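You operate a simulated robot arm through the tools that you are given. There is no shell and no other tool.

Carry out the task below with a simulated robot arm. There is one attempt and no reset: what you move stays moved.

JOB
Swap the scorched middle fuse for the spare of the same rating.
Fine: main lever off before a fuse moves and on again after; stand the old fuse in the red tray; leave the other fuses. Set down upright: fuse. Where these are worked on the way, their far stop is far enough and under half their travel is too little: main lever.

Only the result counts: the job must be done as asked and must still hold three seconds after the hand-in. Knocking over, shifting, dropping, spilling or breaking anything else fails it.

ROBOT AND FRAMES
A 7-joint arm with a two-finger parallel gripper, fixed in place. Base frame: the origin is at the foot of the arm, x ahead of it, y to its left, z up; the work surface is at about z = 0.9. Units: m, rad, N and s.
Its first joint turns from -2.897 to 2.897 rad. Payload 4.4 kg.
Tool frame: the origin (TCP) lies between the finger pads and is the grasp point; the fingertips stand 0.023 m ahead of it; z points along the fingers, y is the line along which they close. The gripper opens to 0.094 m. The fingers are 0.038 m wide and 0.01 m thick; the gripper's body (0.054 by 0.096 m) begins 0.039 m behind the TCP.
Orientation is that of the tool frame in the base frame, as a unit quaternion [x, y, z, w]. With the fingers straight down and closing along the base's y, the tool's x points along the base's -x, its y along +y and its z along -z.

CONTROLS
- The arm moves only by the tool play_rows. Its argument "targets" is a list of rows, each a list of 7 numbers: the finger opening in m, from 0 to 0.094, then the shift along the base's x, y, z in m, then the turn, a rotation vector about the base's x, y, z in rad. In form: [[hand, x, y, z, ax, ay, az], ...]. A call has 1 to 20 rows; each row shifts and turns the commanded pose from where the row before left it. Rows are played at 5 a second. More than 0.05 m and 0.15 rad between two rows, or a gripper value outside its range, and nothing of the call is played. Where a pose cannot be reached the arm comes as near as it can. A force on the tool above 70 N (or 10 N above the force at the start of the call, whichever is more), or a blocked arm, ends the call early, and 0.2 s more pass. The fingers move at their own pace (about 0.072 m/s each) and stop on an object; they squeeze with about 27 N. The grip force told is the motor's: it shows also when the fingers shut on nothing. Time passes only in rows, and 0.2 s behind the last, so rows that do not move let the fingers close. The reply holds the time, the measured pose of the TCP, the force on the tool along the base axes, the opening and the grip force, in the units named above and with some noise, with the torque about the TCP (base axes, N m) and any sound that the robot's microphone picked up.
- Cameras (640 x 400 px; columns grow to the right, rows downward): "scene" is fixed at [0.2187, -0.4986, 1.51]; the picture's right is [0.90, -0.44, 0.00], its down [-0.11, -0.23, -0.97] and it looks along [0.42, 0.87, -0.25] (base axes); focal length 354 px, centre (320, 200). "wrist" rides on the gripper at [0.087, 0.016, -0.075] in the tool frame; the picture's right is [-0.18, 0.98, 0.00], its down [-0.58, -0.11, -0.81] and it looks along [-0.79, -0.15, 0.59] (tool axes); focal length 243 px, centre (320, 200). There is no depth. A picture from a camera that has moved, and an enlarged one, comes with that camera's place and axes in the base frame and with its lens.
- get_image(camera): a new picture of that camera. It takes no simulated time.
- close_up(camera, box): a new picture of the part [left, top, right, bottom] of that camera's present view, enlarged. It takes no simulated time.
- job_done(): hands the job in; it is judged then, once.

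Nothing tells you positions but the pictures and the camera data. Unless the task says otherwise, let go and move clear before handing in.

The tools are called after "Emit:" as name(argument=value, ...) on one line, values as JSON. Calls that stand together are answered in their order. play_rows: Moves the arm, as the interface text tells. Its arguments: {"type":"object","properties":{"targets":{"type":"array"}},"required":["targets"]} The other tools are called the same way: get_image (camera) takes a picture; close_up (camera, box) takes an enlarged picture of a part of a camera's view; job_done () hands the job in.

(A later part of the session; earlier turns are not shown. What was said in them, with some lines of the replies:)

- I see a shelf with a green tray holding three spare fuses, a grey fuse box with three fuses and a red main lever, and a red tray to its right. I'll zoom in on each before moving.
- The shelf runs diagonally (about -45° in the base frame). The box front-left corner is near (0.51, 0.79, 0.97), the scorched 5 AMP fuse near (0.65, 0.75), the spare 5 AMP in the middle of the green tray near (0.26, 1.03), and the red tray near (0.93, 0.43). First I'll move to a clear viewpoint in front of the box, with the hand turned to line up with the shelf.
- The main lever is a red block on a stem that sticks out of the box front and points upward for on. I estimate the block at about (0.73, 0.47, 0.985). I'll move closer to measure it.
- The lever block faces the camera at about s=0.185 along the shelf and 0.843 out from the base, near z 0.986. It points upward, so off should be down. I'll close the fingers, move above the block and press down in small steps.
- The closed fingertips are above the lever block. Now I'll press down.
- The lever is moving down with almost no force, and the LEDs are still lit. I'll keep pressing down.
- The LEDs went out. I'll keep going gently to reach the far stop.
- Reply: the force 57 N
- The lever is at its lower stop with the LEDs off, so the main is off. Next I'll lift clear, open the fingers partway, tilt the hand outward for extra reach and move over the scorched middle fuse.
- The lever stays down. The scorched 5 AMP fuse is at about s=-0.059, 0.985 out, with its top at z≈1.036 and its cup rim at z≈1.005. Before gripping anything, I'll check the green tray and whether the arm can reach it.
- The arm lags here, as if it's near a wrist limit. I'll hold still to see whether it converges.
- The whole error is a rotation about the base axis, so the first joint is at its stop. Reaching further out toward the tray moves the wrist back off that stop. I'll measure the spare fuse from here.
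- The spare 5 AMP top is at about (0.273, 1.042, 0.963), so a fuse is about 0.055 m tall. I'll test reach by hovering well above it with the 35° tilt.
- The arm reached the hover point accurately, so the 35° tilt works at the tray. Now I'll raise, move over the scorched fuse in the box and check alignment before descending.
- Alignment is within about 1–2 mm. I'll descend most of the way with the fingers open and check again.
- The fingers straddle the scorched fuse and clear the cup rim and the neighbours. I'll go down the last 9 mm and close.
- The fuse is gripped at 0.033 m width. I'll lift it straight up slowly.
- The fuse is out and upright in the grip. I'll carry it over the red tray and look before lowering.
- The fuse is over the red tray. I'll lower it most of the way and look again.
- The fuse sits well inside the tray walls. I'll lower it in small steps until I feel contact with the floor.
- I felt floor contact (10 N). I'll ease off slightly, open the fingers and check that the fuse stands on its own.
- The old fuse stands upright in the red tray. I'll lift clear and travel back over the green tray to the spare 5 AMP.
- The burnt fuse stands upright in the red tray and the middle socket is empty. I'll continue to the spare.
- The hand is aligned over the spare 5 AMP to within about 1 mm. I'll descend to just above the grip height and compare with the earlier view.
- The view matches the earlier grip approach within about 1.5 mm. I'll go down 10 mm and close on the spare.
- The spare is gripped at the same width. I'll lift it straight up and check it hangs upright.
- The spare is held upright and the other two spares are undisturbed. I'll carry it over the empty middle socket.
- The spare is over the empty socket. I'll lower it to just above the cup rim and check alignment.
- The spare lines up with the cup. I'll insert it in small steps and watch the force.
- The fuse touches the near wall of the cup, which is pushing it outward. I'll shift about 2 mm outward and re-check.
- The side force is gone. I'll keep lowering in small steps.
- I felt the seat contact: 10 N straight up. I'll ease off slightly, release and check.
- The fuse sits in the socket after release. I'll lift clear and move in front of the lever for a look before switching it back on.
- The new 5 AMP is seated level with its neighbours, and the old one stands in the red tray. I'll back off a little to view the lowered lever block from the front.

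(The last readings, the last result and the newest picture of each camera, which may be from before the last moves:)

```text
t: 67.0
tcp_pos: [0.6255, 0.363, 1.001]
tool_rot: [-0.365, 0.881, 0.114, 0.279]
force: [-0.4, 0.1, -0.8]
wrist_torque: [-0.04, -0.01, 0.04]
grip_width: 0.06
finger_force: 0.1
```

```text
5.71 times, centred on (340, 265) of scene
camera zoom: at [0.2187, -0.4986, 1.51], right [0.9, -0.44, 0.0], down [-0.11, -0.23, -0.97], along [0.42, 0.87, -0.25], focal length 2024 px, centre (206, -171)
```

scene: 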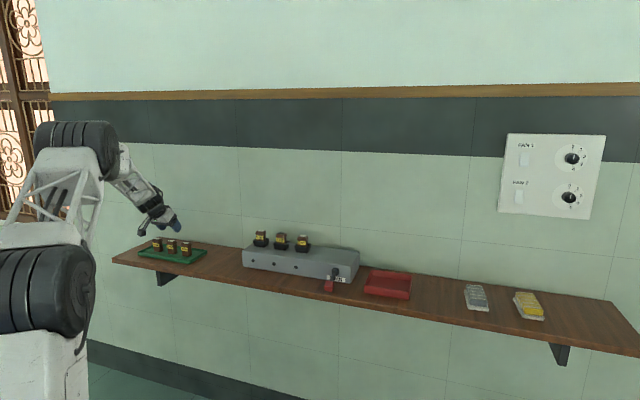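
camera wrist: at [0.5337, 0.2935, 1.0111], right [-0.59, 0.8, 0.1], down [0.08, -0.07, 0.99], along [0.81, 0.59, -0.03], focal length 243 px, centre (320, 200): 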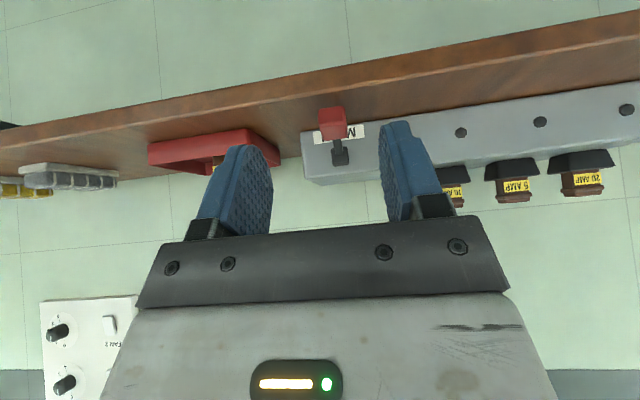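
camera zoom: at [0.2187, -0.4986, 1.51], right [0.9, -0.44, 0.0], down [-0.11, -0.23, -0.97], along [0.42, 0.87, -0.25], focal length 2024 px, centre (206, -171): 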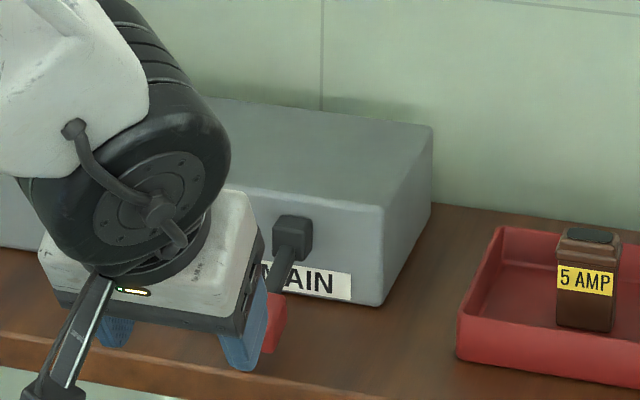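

The lowered block is centred at about s=0.185, 0.836 out, z≈0.924, with its top sloping about 19°. I'll reduce the tilt to about 20°, move above it with the fingers open and descend around its sides.

Emit:
play_rows(targets=[[0.06, 0.0115, 0.0115, 0.02, 0, 0, 0], [0.06, 0.02, 0.02, 0.02, -0.0463, 0.0463, 0], [0.06, 0.02, 0.02, 0, -0.0463, 0.0463, 0], [0.06, 0.02, 0.02, 0, -0.0463, 0.0463, 0], [0.06, 0.0203, 0.0203, 0, -0.0463, 0.0463, 0], [0.06, 0, 0, -0.03, 0, 0, 0], [0.06, 0, 0, 0, 0, 0, 0], [0.06, 0, 0, 0, 0, 0, 0]])

Emit:
get_image(camera="wrist")

Emit:
close_up(camera="scene", box=[290, 210, 390, 300])

```text
t: 68.8
tcp_pos: [0.7179, 0.4558, 1.0104]
tool_rot: [-0.376, 0.91, 0.064, 0.161]
force: [0.8, -0.1, -0.3]
wrist_torque: [-0.02, -0.03, 0.03]
grip_width: 0.0601
finger_force: 0.0
```

```text
taken
camera wrist: at [0.6314, 0.3904, 1.0509], right [-0.57, 0.82, 0.06], down [0.27, 0.12, 0.96], along [0.78, 0.56, -0.28], focal length 243 px, centre (320, 200)
```

wrist: 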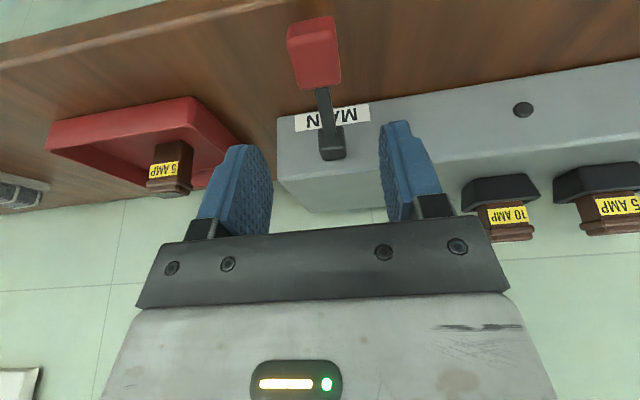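

```text
4.44 times, centred on (340, 255) of scene
camera zoom: at [0.2187, -0.4986, 1.51], right [0.9, -0.44, 0.0], down [-0.11, -0.23, -0.97], along [0.42, 0.87, -0.25], focal length 1574 px, centre (231, -44)
```

zoom: 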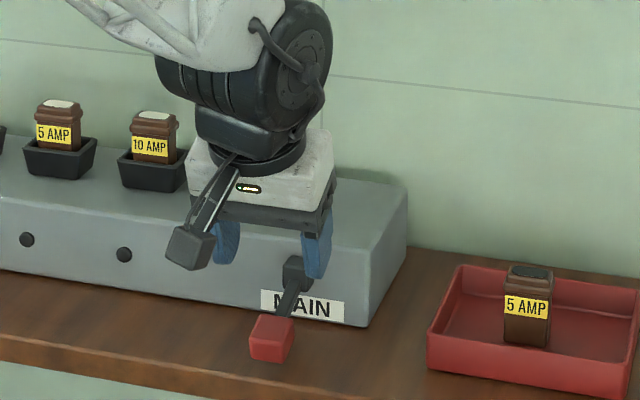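

The block is centred between the open fingers. I'll descend around it.

Emit:
play_rows(targets=[[0.06, 0, 0, -0.015, 0, 0, 0], [0.06, 0, 0, -0.015, 0, 0, 0], [0.06, 0, 0, -0.015, 0, 0, 0], [0.06, 0, 0, -0.012, 0, 0, 0], [0.06, 0, 0, -0.008, 0, 0, 0], [0.06, 0, 0, 0, 0, 0, 0], [0.06, 0, 0, 0, 0, 0, 0]])

Emit:
get_image(camera="wrist")

Emit:
close_up(camera="scene", box=[290, 210, 390, 300])

```text
t: 70.4
tcp_pos: [0.7169, 0.4541, 0.9451]
tool_rot: [-0.376, 0.91, 0.065, 0.161]
force: [0.3, 0.0, -0.1]
wrist_torque: [0.02, -0.03, 0.04]
grip_width: 0.0599
finger_force: 0.1
```

```text
taken
camera wrist: at [0.6308, 0.3902, 0.9858], right [-0.57, 0.82, 0.06], down [0.27, 0.12, 0.96], along [0.78, 0.56, -0.28], focal length 243 px, centre (320, 200)
```

wrist: 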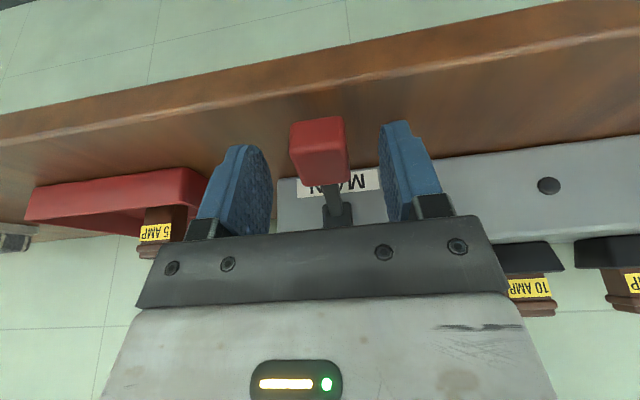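

```text
4.44 times, centred on (340, 255) of scene
camera zoom: at [0.2187, -0.4986, 1.51], right [0.9, -0.44, 0.0], down [-0.11, -0.23, -0.97], along [0.42, 0.87, -0.25], focal length 1574 px, centre (231, -44)
```

zoom: 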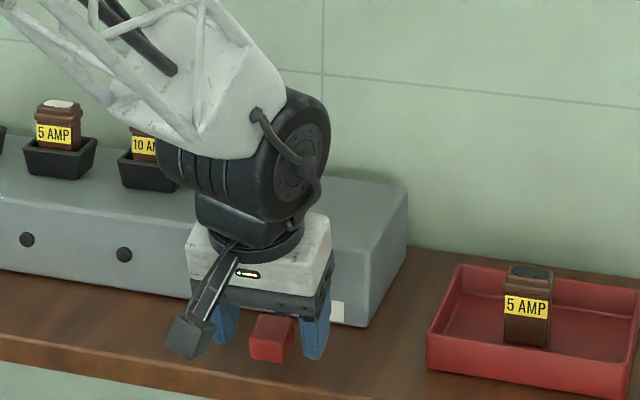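

The block is between the fingers. I'll go down 5 mm more and grip it.

Emit:
play_rows(targets=[[0.06, 0, 0, -0.005, 0, 0, 0], [0.06, 0, 0, 0, 0, 0, 0], [0.0, 0, 0, 0, 0, 0, 0], [0.0, 0, 0, 0, 0, 0, 0], [0.0, 0, 0, 0, 0, 0, 0]])

Emit:
get_image(camera="wrist")

```text
t: 71.6
tcp_pos: [0.7172, 0.4548, 0.9403]
tool_rot: [-0.377, 0.91, 0.065, 0.161]
force: [-11.0, 9.5, 1.8]
wrist_torque: [0.62, 0.37, 0.39]
grip_width: 0.0281
finger_force: 45.3
```

```text
taken
camera wrist: at [0.6305, 0.3907, 0.9807], right [-0.57, 0.82, 0.06], down [0.27, 0.12, 0.96], along [0.78, 0.56, -0.28], focal length 243 px, centre (320, 200)
```

wrist: 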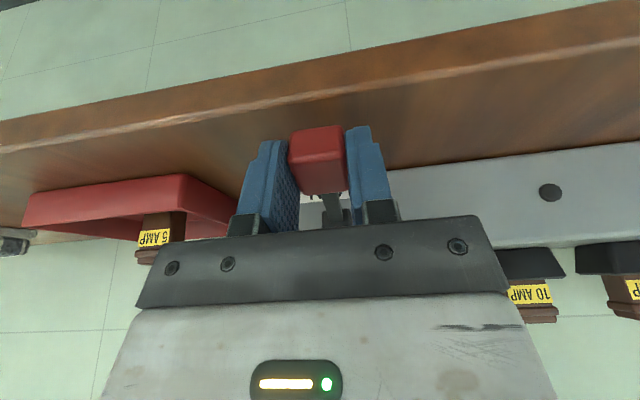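

The block is gripped, with a small sideways load from being about 1 mm off centre. I'll relieve that, then start raising the lever along its arc.

Emit:
play_rows(targets=[[0.0, -0.0009, 0.0009, 0, 0, 0, 0], [0.0, -0.0004, -0.0004, 0.0065, -0.037, 0.037, 0], [0.0, -0.0004, -0.0004, 0.0066, -0.037, 0.037, 0], [0.0, 0.0003, 0.0003, 0.0067, -0.037, 0.037, 0], [0.0, 0.0003, 0.0003, 0.0067, -0.037, 0.037, 0], [0.0, 0, 0, 0, 0, 0, 0]])

Emit:
get_image(camera="wrist")

Emit:
close_up(camera="scene", box=[230, 200, 390, 300])

```text
t: 73.0
tcp_pos: [0.7175, 0.4553, 0.965]
tool_rot: [-0.381, 0.922, 0.025, 0.064]
force: [5.3, -16.6, -14.2]
wrist_torque: [-0.67, 1.16, 0.9]
grip_width: 0.0278
finger_force: 44.9
```

```text
taken
camera wrist: at [0.6381, 0.3984, 1.0277], right [-0.57, 0.82, 0.02], down [0.4, 0.25, 0.88], along [0.72, 0.51, -0.48], focal length 243 px, centre (320, 200)
```

wrist: 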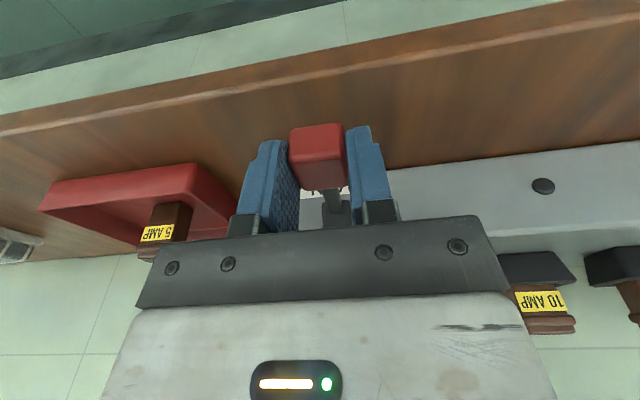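

```text
4.00 times, centred on (310, 250) of scene
camera zoom: at [0.2187, -0.4986, 1.51], right [0.9, -0.44, 0.0], down [-0.11, -0.23, -0.97], along [0.42, 0.87, -0.25], focal length 1417 px, centre (360, 0)
```

zoom: 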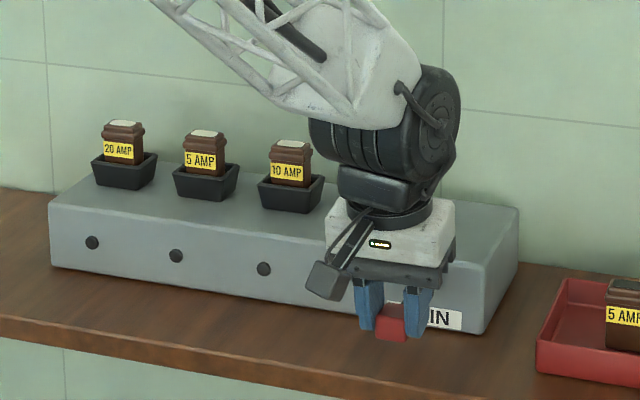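

The lever is rising, and the block turns faster than the hand does. I'll correct the small offsets and match the lever's rotation as I continue.

Emit:
play_rows(targets=[[0.0, 0.0012, 0.0004, 0.0003, -0.0707, 0.0707, 0], [0.0, 0.0015, 0.0015, 0.0065, -0.0576, 0.0576, 0], [0.0, 0.0015, 0.0015, 0.0065, -0.0576, 0.0576, 0], [0.0, 0, 0, 0, 0, 0, 0]])

Emit:
close_up(camera="scene", box=[230, 200, 390, 300])

Emit:
get_image(camera="wrist")

```text
t: 74.0
tcp_pos: [0.7212, 0.4594, 0.9792]
tool_rot: [-0.382, 0.922, -0.025, -0.055]
force: [24.1, 10.2, 6.8]
wrist_torque: [1.32, -0.35, 0.6]
grip_width: 0.0278
finger_force: 45.2
```

```text
4.00 times, centred on (310, 250) of scene
camera zoom: at [0.2187, -0.4986, 1.51], right [0.9, -0.44, 0.0], down [-0.11, -0.23, -0.97], along [0.42, 0.87, -0.25], focal length 1417 px, centre (360, 0)
```

zoom: 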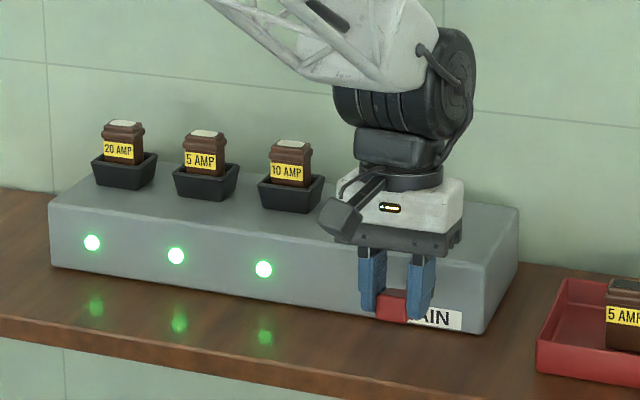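

```text
taken
camera wrist: at [0.6557, 0.416, 1.0643], right [-0.57, 0.82, -0.03], down [0.55, 0.4, 0.73], along [0.61, 0.4, -0.68], focal length 243 px, centre (320, 200)
```

wrist: 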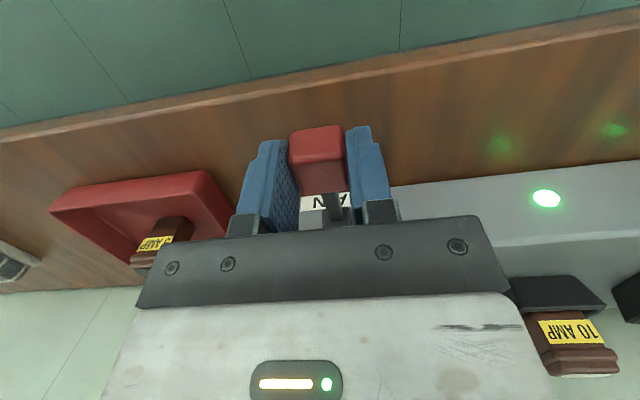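

The main is live: all three LEDs are lit, including the middle one. I'll continue to the upper stop with small corrections.

Emit:
play_rows(targets=[[0.0, 0.003, 0.0025, 0.006, -0.0424, 0.0424, 0], [0.0, 0.003, 0.0025, 0.006, -0.0424, 0.0424, 0], [0.0, 0, 0, 0, 0, 0, 0]])

Emit:
close_up(camera="scene", box=[230, 200, 390, 300])

```text
t: 74.8
tcp_pos: [0.7264, 0.4647, 0.9898]
tool_rot: [-0.38, 0.917, -0.048, -0.112]
force: [-24.0, -5.8, -5.8]
wrist_torque: [-0.28, 1.6, -0.13]
grip_width: 0.028
finger_force: 44.9
```

```text
4.00 times, centred on (310, 250) of scene
camera zoom: at [0.2187, -0.4986, 1.51], right [0.9, -0.44, 0.0], down [-0.11, -0.23, -0.97], along [0.42, 0.87, -0.25], focal length 1417 px, centre (360, 0)
```

zoom: 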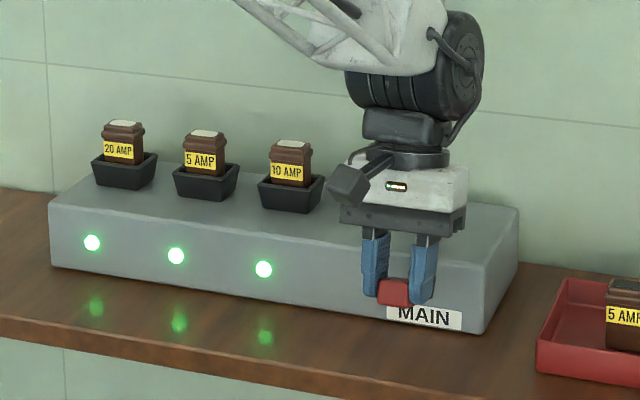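

Emit:
play_rows(targets=[[0.0, 0.0018, 0.0024, 0.0055, -0.0566, 0.0566, 0], [0.0, 0.0018, 0.0024, 0.0055, -0.0566, 0.0566, 0], [0.0, 0, 0, 0, 0, 0, 0]])

Emit:
close_up(camera="scene", box=[230, 200, 390, 300])

Emit:
get_image(camera="wrist")

```text
t: 75.6
tcp_pos: [0.7297, 0.4692, 1.0021]
tool_rot: [-0.375, 0.905, -0.079, -0.185]
force: [8.4, 18.7, -24.5]
wrist_torque: [1.14, 0.14, 0.26]
grip_width: 0.0278
finger_force: 45.0
```

```text
4.00 times, centred on (310, 250) of scene
camera zoom: at [0.2187, -0.4986, 1.51], right [0.9, -0.44, 0.0], down [-0.11, -0.23, -0.97], along [0.42, 0.87, -0.25], focal length 1417 px, centre (360, 0)
```

zoom: 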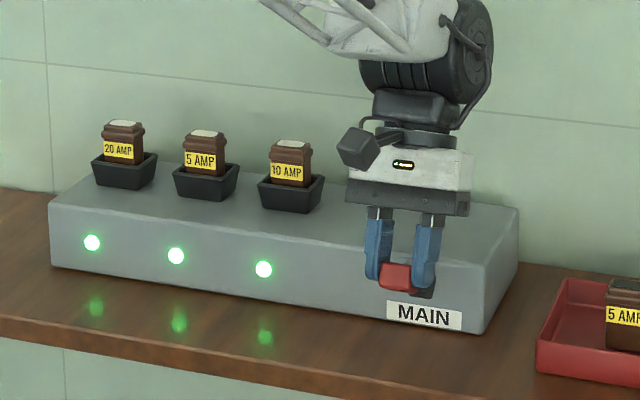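

```text
taken
camera wrist: at [0.6842, 0.4444, 1.104], right [-0.58, 0.81, -0.08], down [0.68, 0.53, 0.51], along [0.46, 0.24, -0.85], focal length 243 px, centre (320, 200)
```

wrist: 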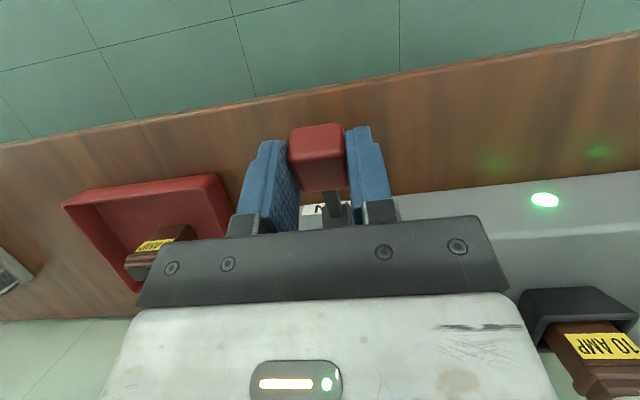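

The block is back at its original on position in the picture. The z force shows it against the upper stop, and all three LEDs are lit. I'll release and rise clear.

Emit:
play_rows(targets=[[0.032, 0, 0, 0, 0, 0, 0], [0.045, 0, 0, 0, 0, 0, 0], [0.06, 0, 0, 0, 0, 0, 0], [0.06, 0, 0, 0, 0, 0, 0], [0.06, 0, 0, 0.01, 0, 0, 0], [0.06, 0, 0, 0.02, 0, 0, 0], [0.06, 0, 0, 0.03, 0, 0, 0], [0.06, 0, 0, 0.04, 0, 0, 0], [0.06, 0, 0, 0.04, 0, 0, 0], [0.06, 0, 0, 0, 0, 0, 0]])

Emit:
get_image(camera="wrist")

Emit:
close_up(camera="scene", box=[310, 250, 370, 295])

```text
t: 77.8
tcp_pos: [0.7303, 0.4688, 1.1433]
tool_rot: [-0.375, 0.905, -0.078, -0.184]
force: [0.1, -0.3, 0.6]
wrist_torque: [0.01, 0.0, -0.03]
grip_width: 0.06
finger_force: 0.0
```

```text
taken
camera wrist: at [0.6839, 0.4438, 1.2452], right [-0.58, 0.81, -0.08], down [0.68, 0.53, 0.51], along [0.46, 0.24, -0.85], focal length 243 px, centre (320, 200)
```

wrist: 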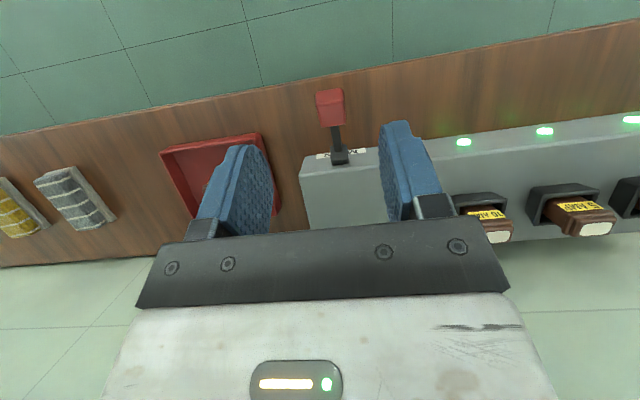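

```text
8.89 times, centred on (340, 272) of scene
camera zoom: at [0.2187, -0.4986, 1.51], right [0.9, -0.44, 0.0], down [-0.11, -0.23, -0.97], along [0.42, 0.87, -0.25], focal length 3149 px, centre (142, -444)
```

zoom: 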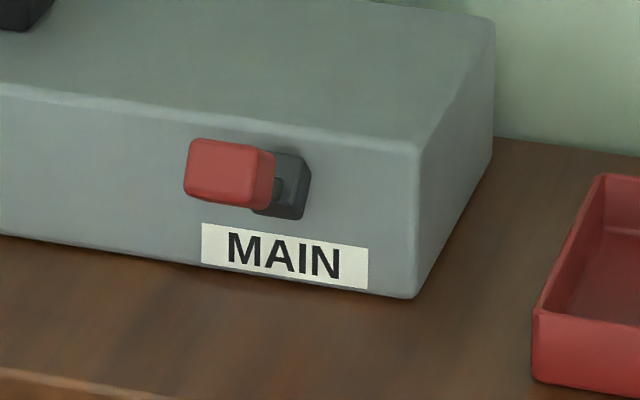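

The lever looks identical to its original on position. I'll move the arm clear and do a final check of everything.

Emit:
play_rows(targets=[[0.06, -0.02, -0.02, 0.02, 0.0713, -0.0713, 0], [0.06, -0.025, -0.025, 0.02, 0.0713, -0.0713, 0], [0.06, -0.025, -0.025, 0.02, 0.0713, -0.0713, 0], [0.06, -0.025, -0.025, 0.01, 0.0713, -0.0713, 0], [0.06, -0.03, -0.03, 0.01, 0, 0, 0], [0.06, -0.03, -0.03, 0.01, 0, 0, 0], [0.06, 0, 0, 0, 0, 0, 0]])

Emit:
get_image(camera="scene")

Emit:
close_up(camera="scene", box=[230, 220, 430, 310])

Emit:
close_up(camera="scene", box=[120, 220, 230, 280])

Emit:
close_up(camera="scene", box=[350, 250, 430, 310])

```text
t: 79.4
tcp_pos: [0.5746, 0.3111, 1.2305]
tool_rot: [-0.383, 0.924, -0.003, 0.001]
force: [0.1, 0.4, -0.2]
wrist_torque: [-0.01, -0.01, -0.01]
grip_width: 0.0601
finger_force: 0.1
```

```text
taken
```

scene: 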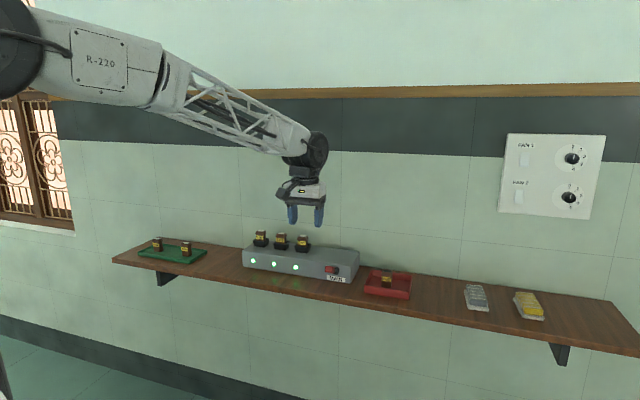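

```text
3.20 times, centred on (330, 265) of scene
camera zoom: at [0.2187, -0.4986, 1.51], right [0.9, -0.44, 0.0], down [-0.11, -0.23, -0.97], along [0.42, 0.87, -0.25], focal length 1134 px, centre (288, -8)
```

zoom: 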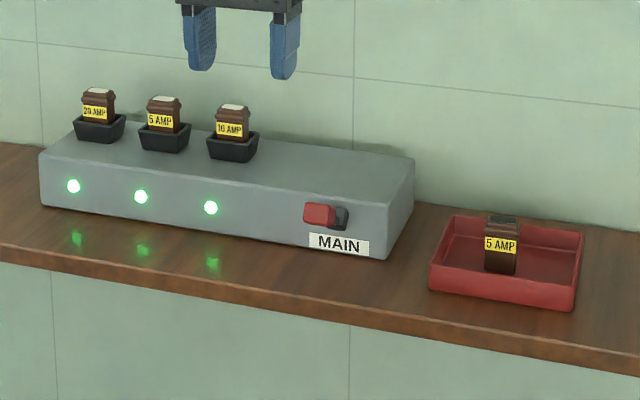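

```text
5.82 times, centred on (175, 250) of scene
camera zoom: at [0.2187, -0.4986, 1.51], right [0.9, -0.44, 0.0], down [-0.11, -0.23, -0.97], along [0.42, 0.87, -0.25], focal length 2061 px, centre (1164, -91)
```

zoom: 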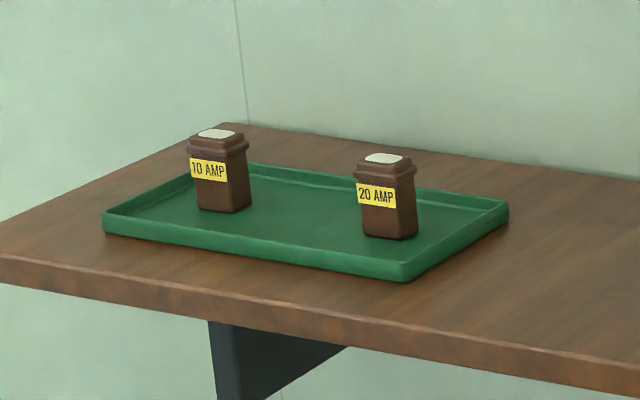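

```text
6.67 times, centred on (390, 280) of scene
camera zoom: at [0.2187, -0.4986, 1.51], right [0.9, -0.44, 0.0], down [-0.11, -0.23, -0.97], along [0.42, 0.87, -0.25], focal length 2362 px, centre (-147, -333)
```

zoom: 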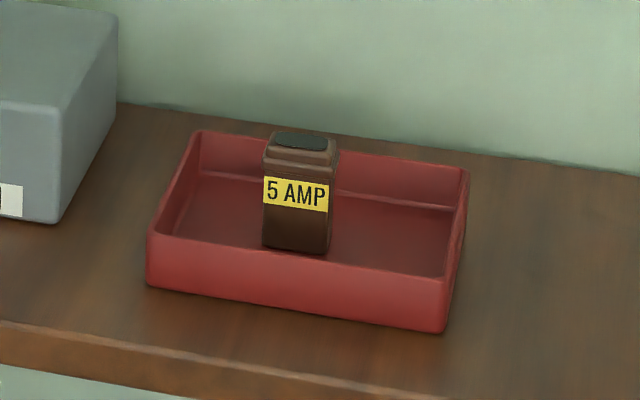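

The new 5 AMP fuse is seated in the middle socket and all three LEDs are lit. The main lever is up, the scorched fuse stands upright in the red tray, and the other fuses are where they were. The arm is clear, so I'm handing in.

Emit:
job_done()

```text
The job is handed in.
```

The scorched middle fuse has been swapped for the spare 5 AMP from the green tray, and I've handed the job in. I haven't had a verdict back.

- **Main lever:** I pushed it down to its stop before moving any fuse, and all the LEDs went out. Afterwards I raised it until it pressed against its upper stop. It now looks the same as it did at the start.
- **New fuse:** it is seated upright in the middle socket, level with its neighbours. All three LEDs are lit, including the middle one that was dark at the start.
- **Old fuse:** it stands upright in the red tray.
- **Everything else:** the 10 and 20 AMP fuses, both in the box and in the green tray, are where they were. The arm is clear of the shelf.
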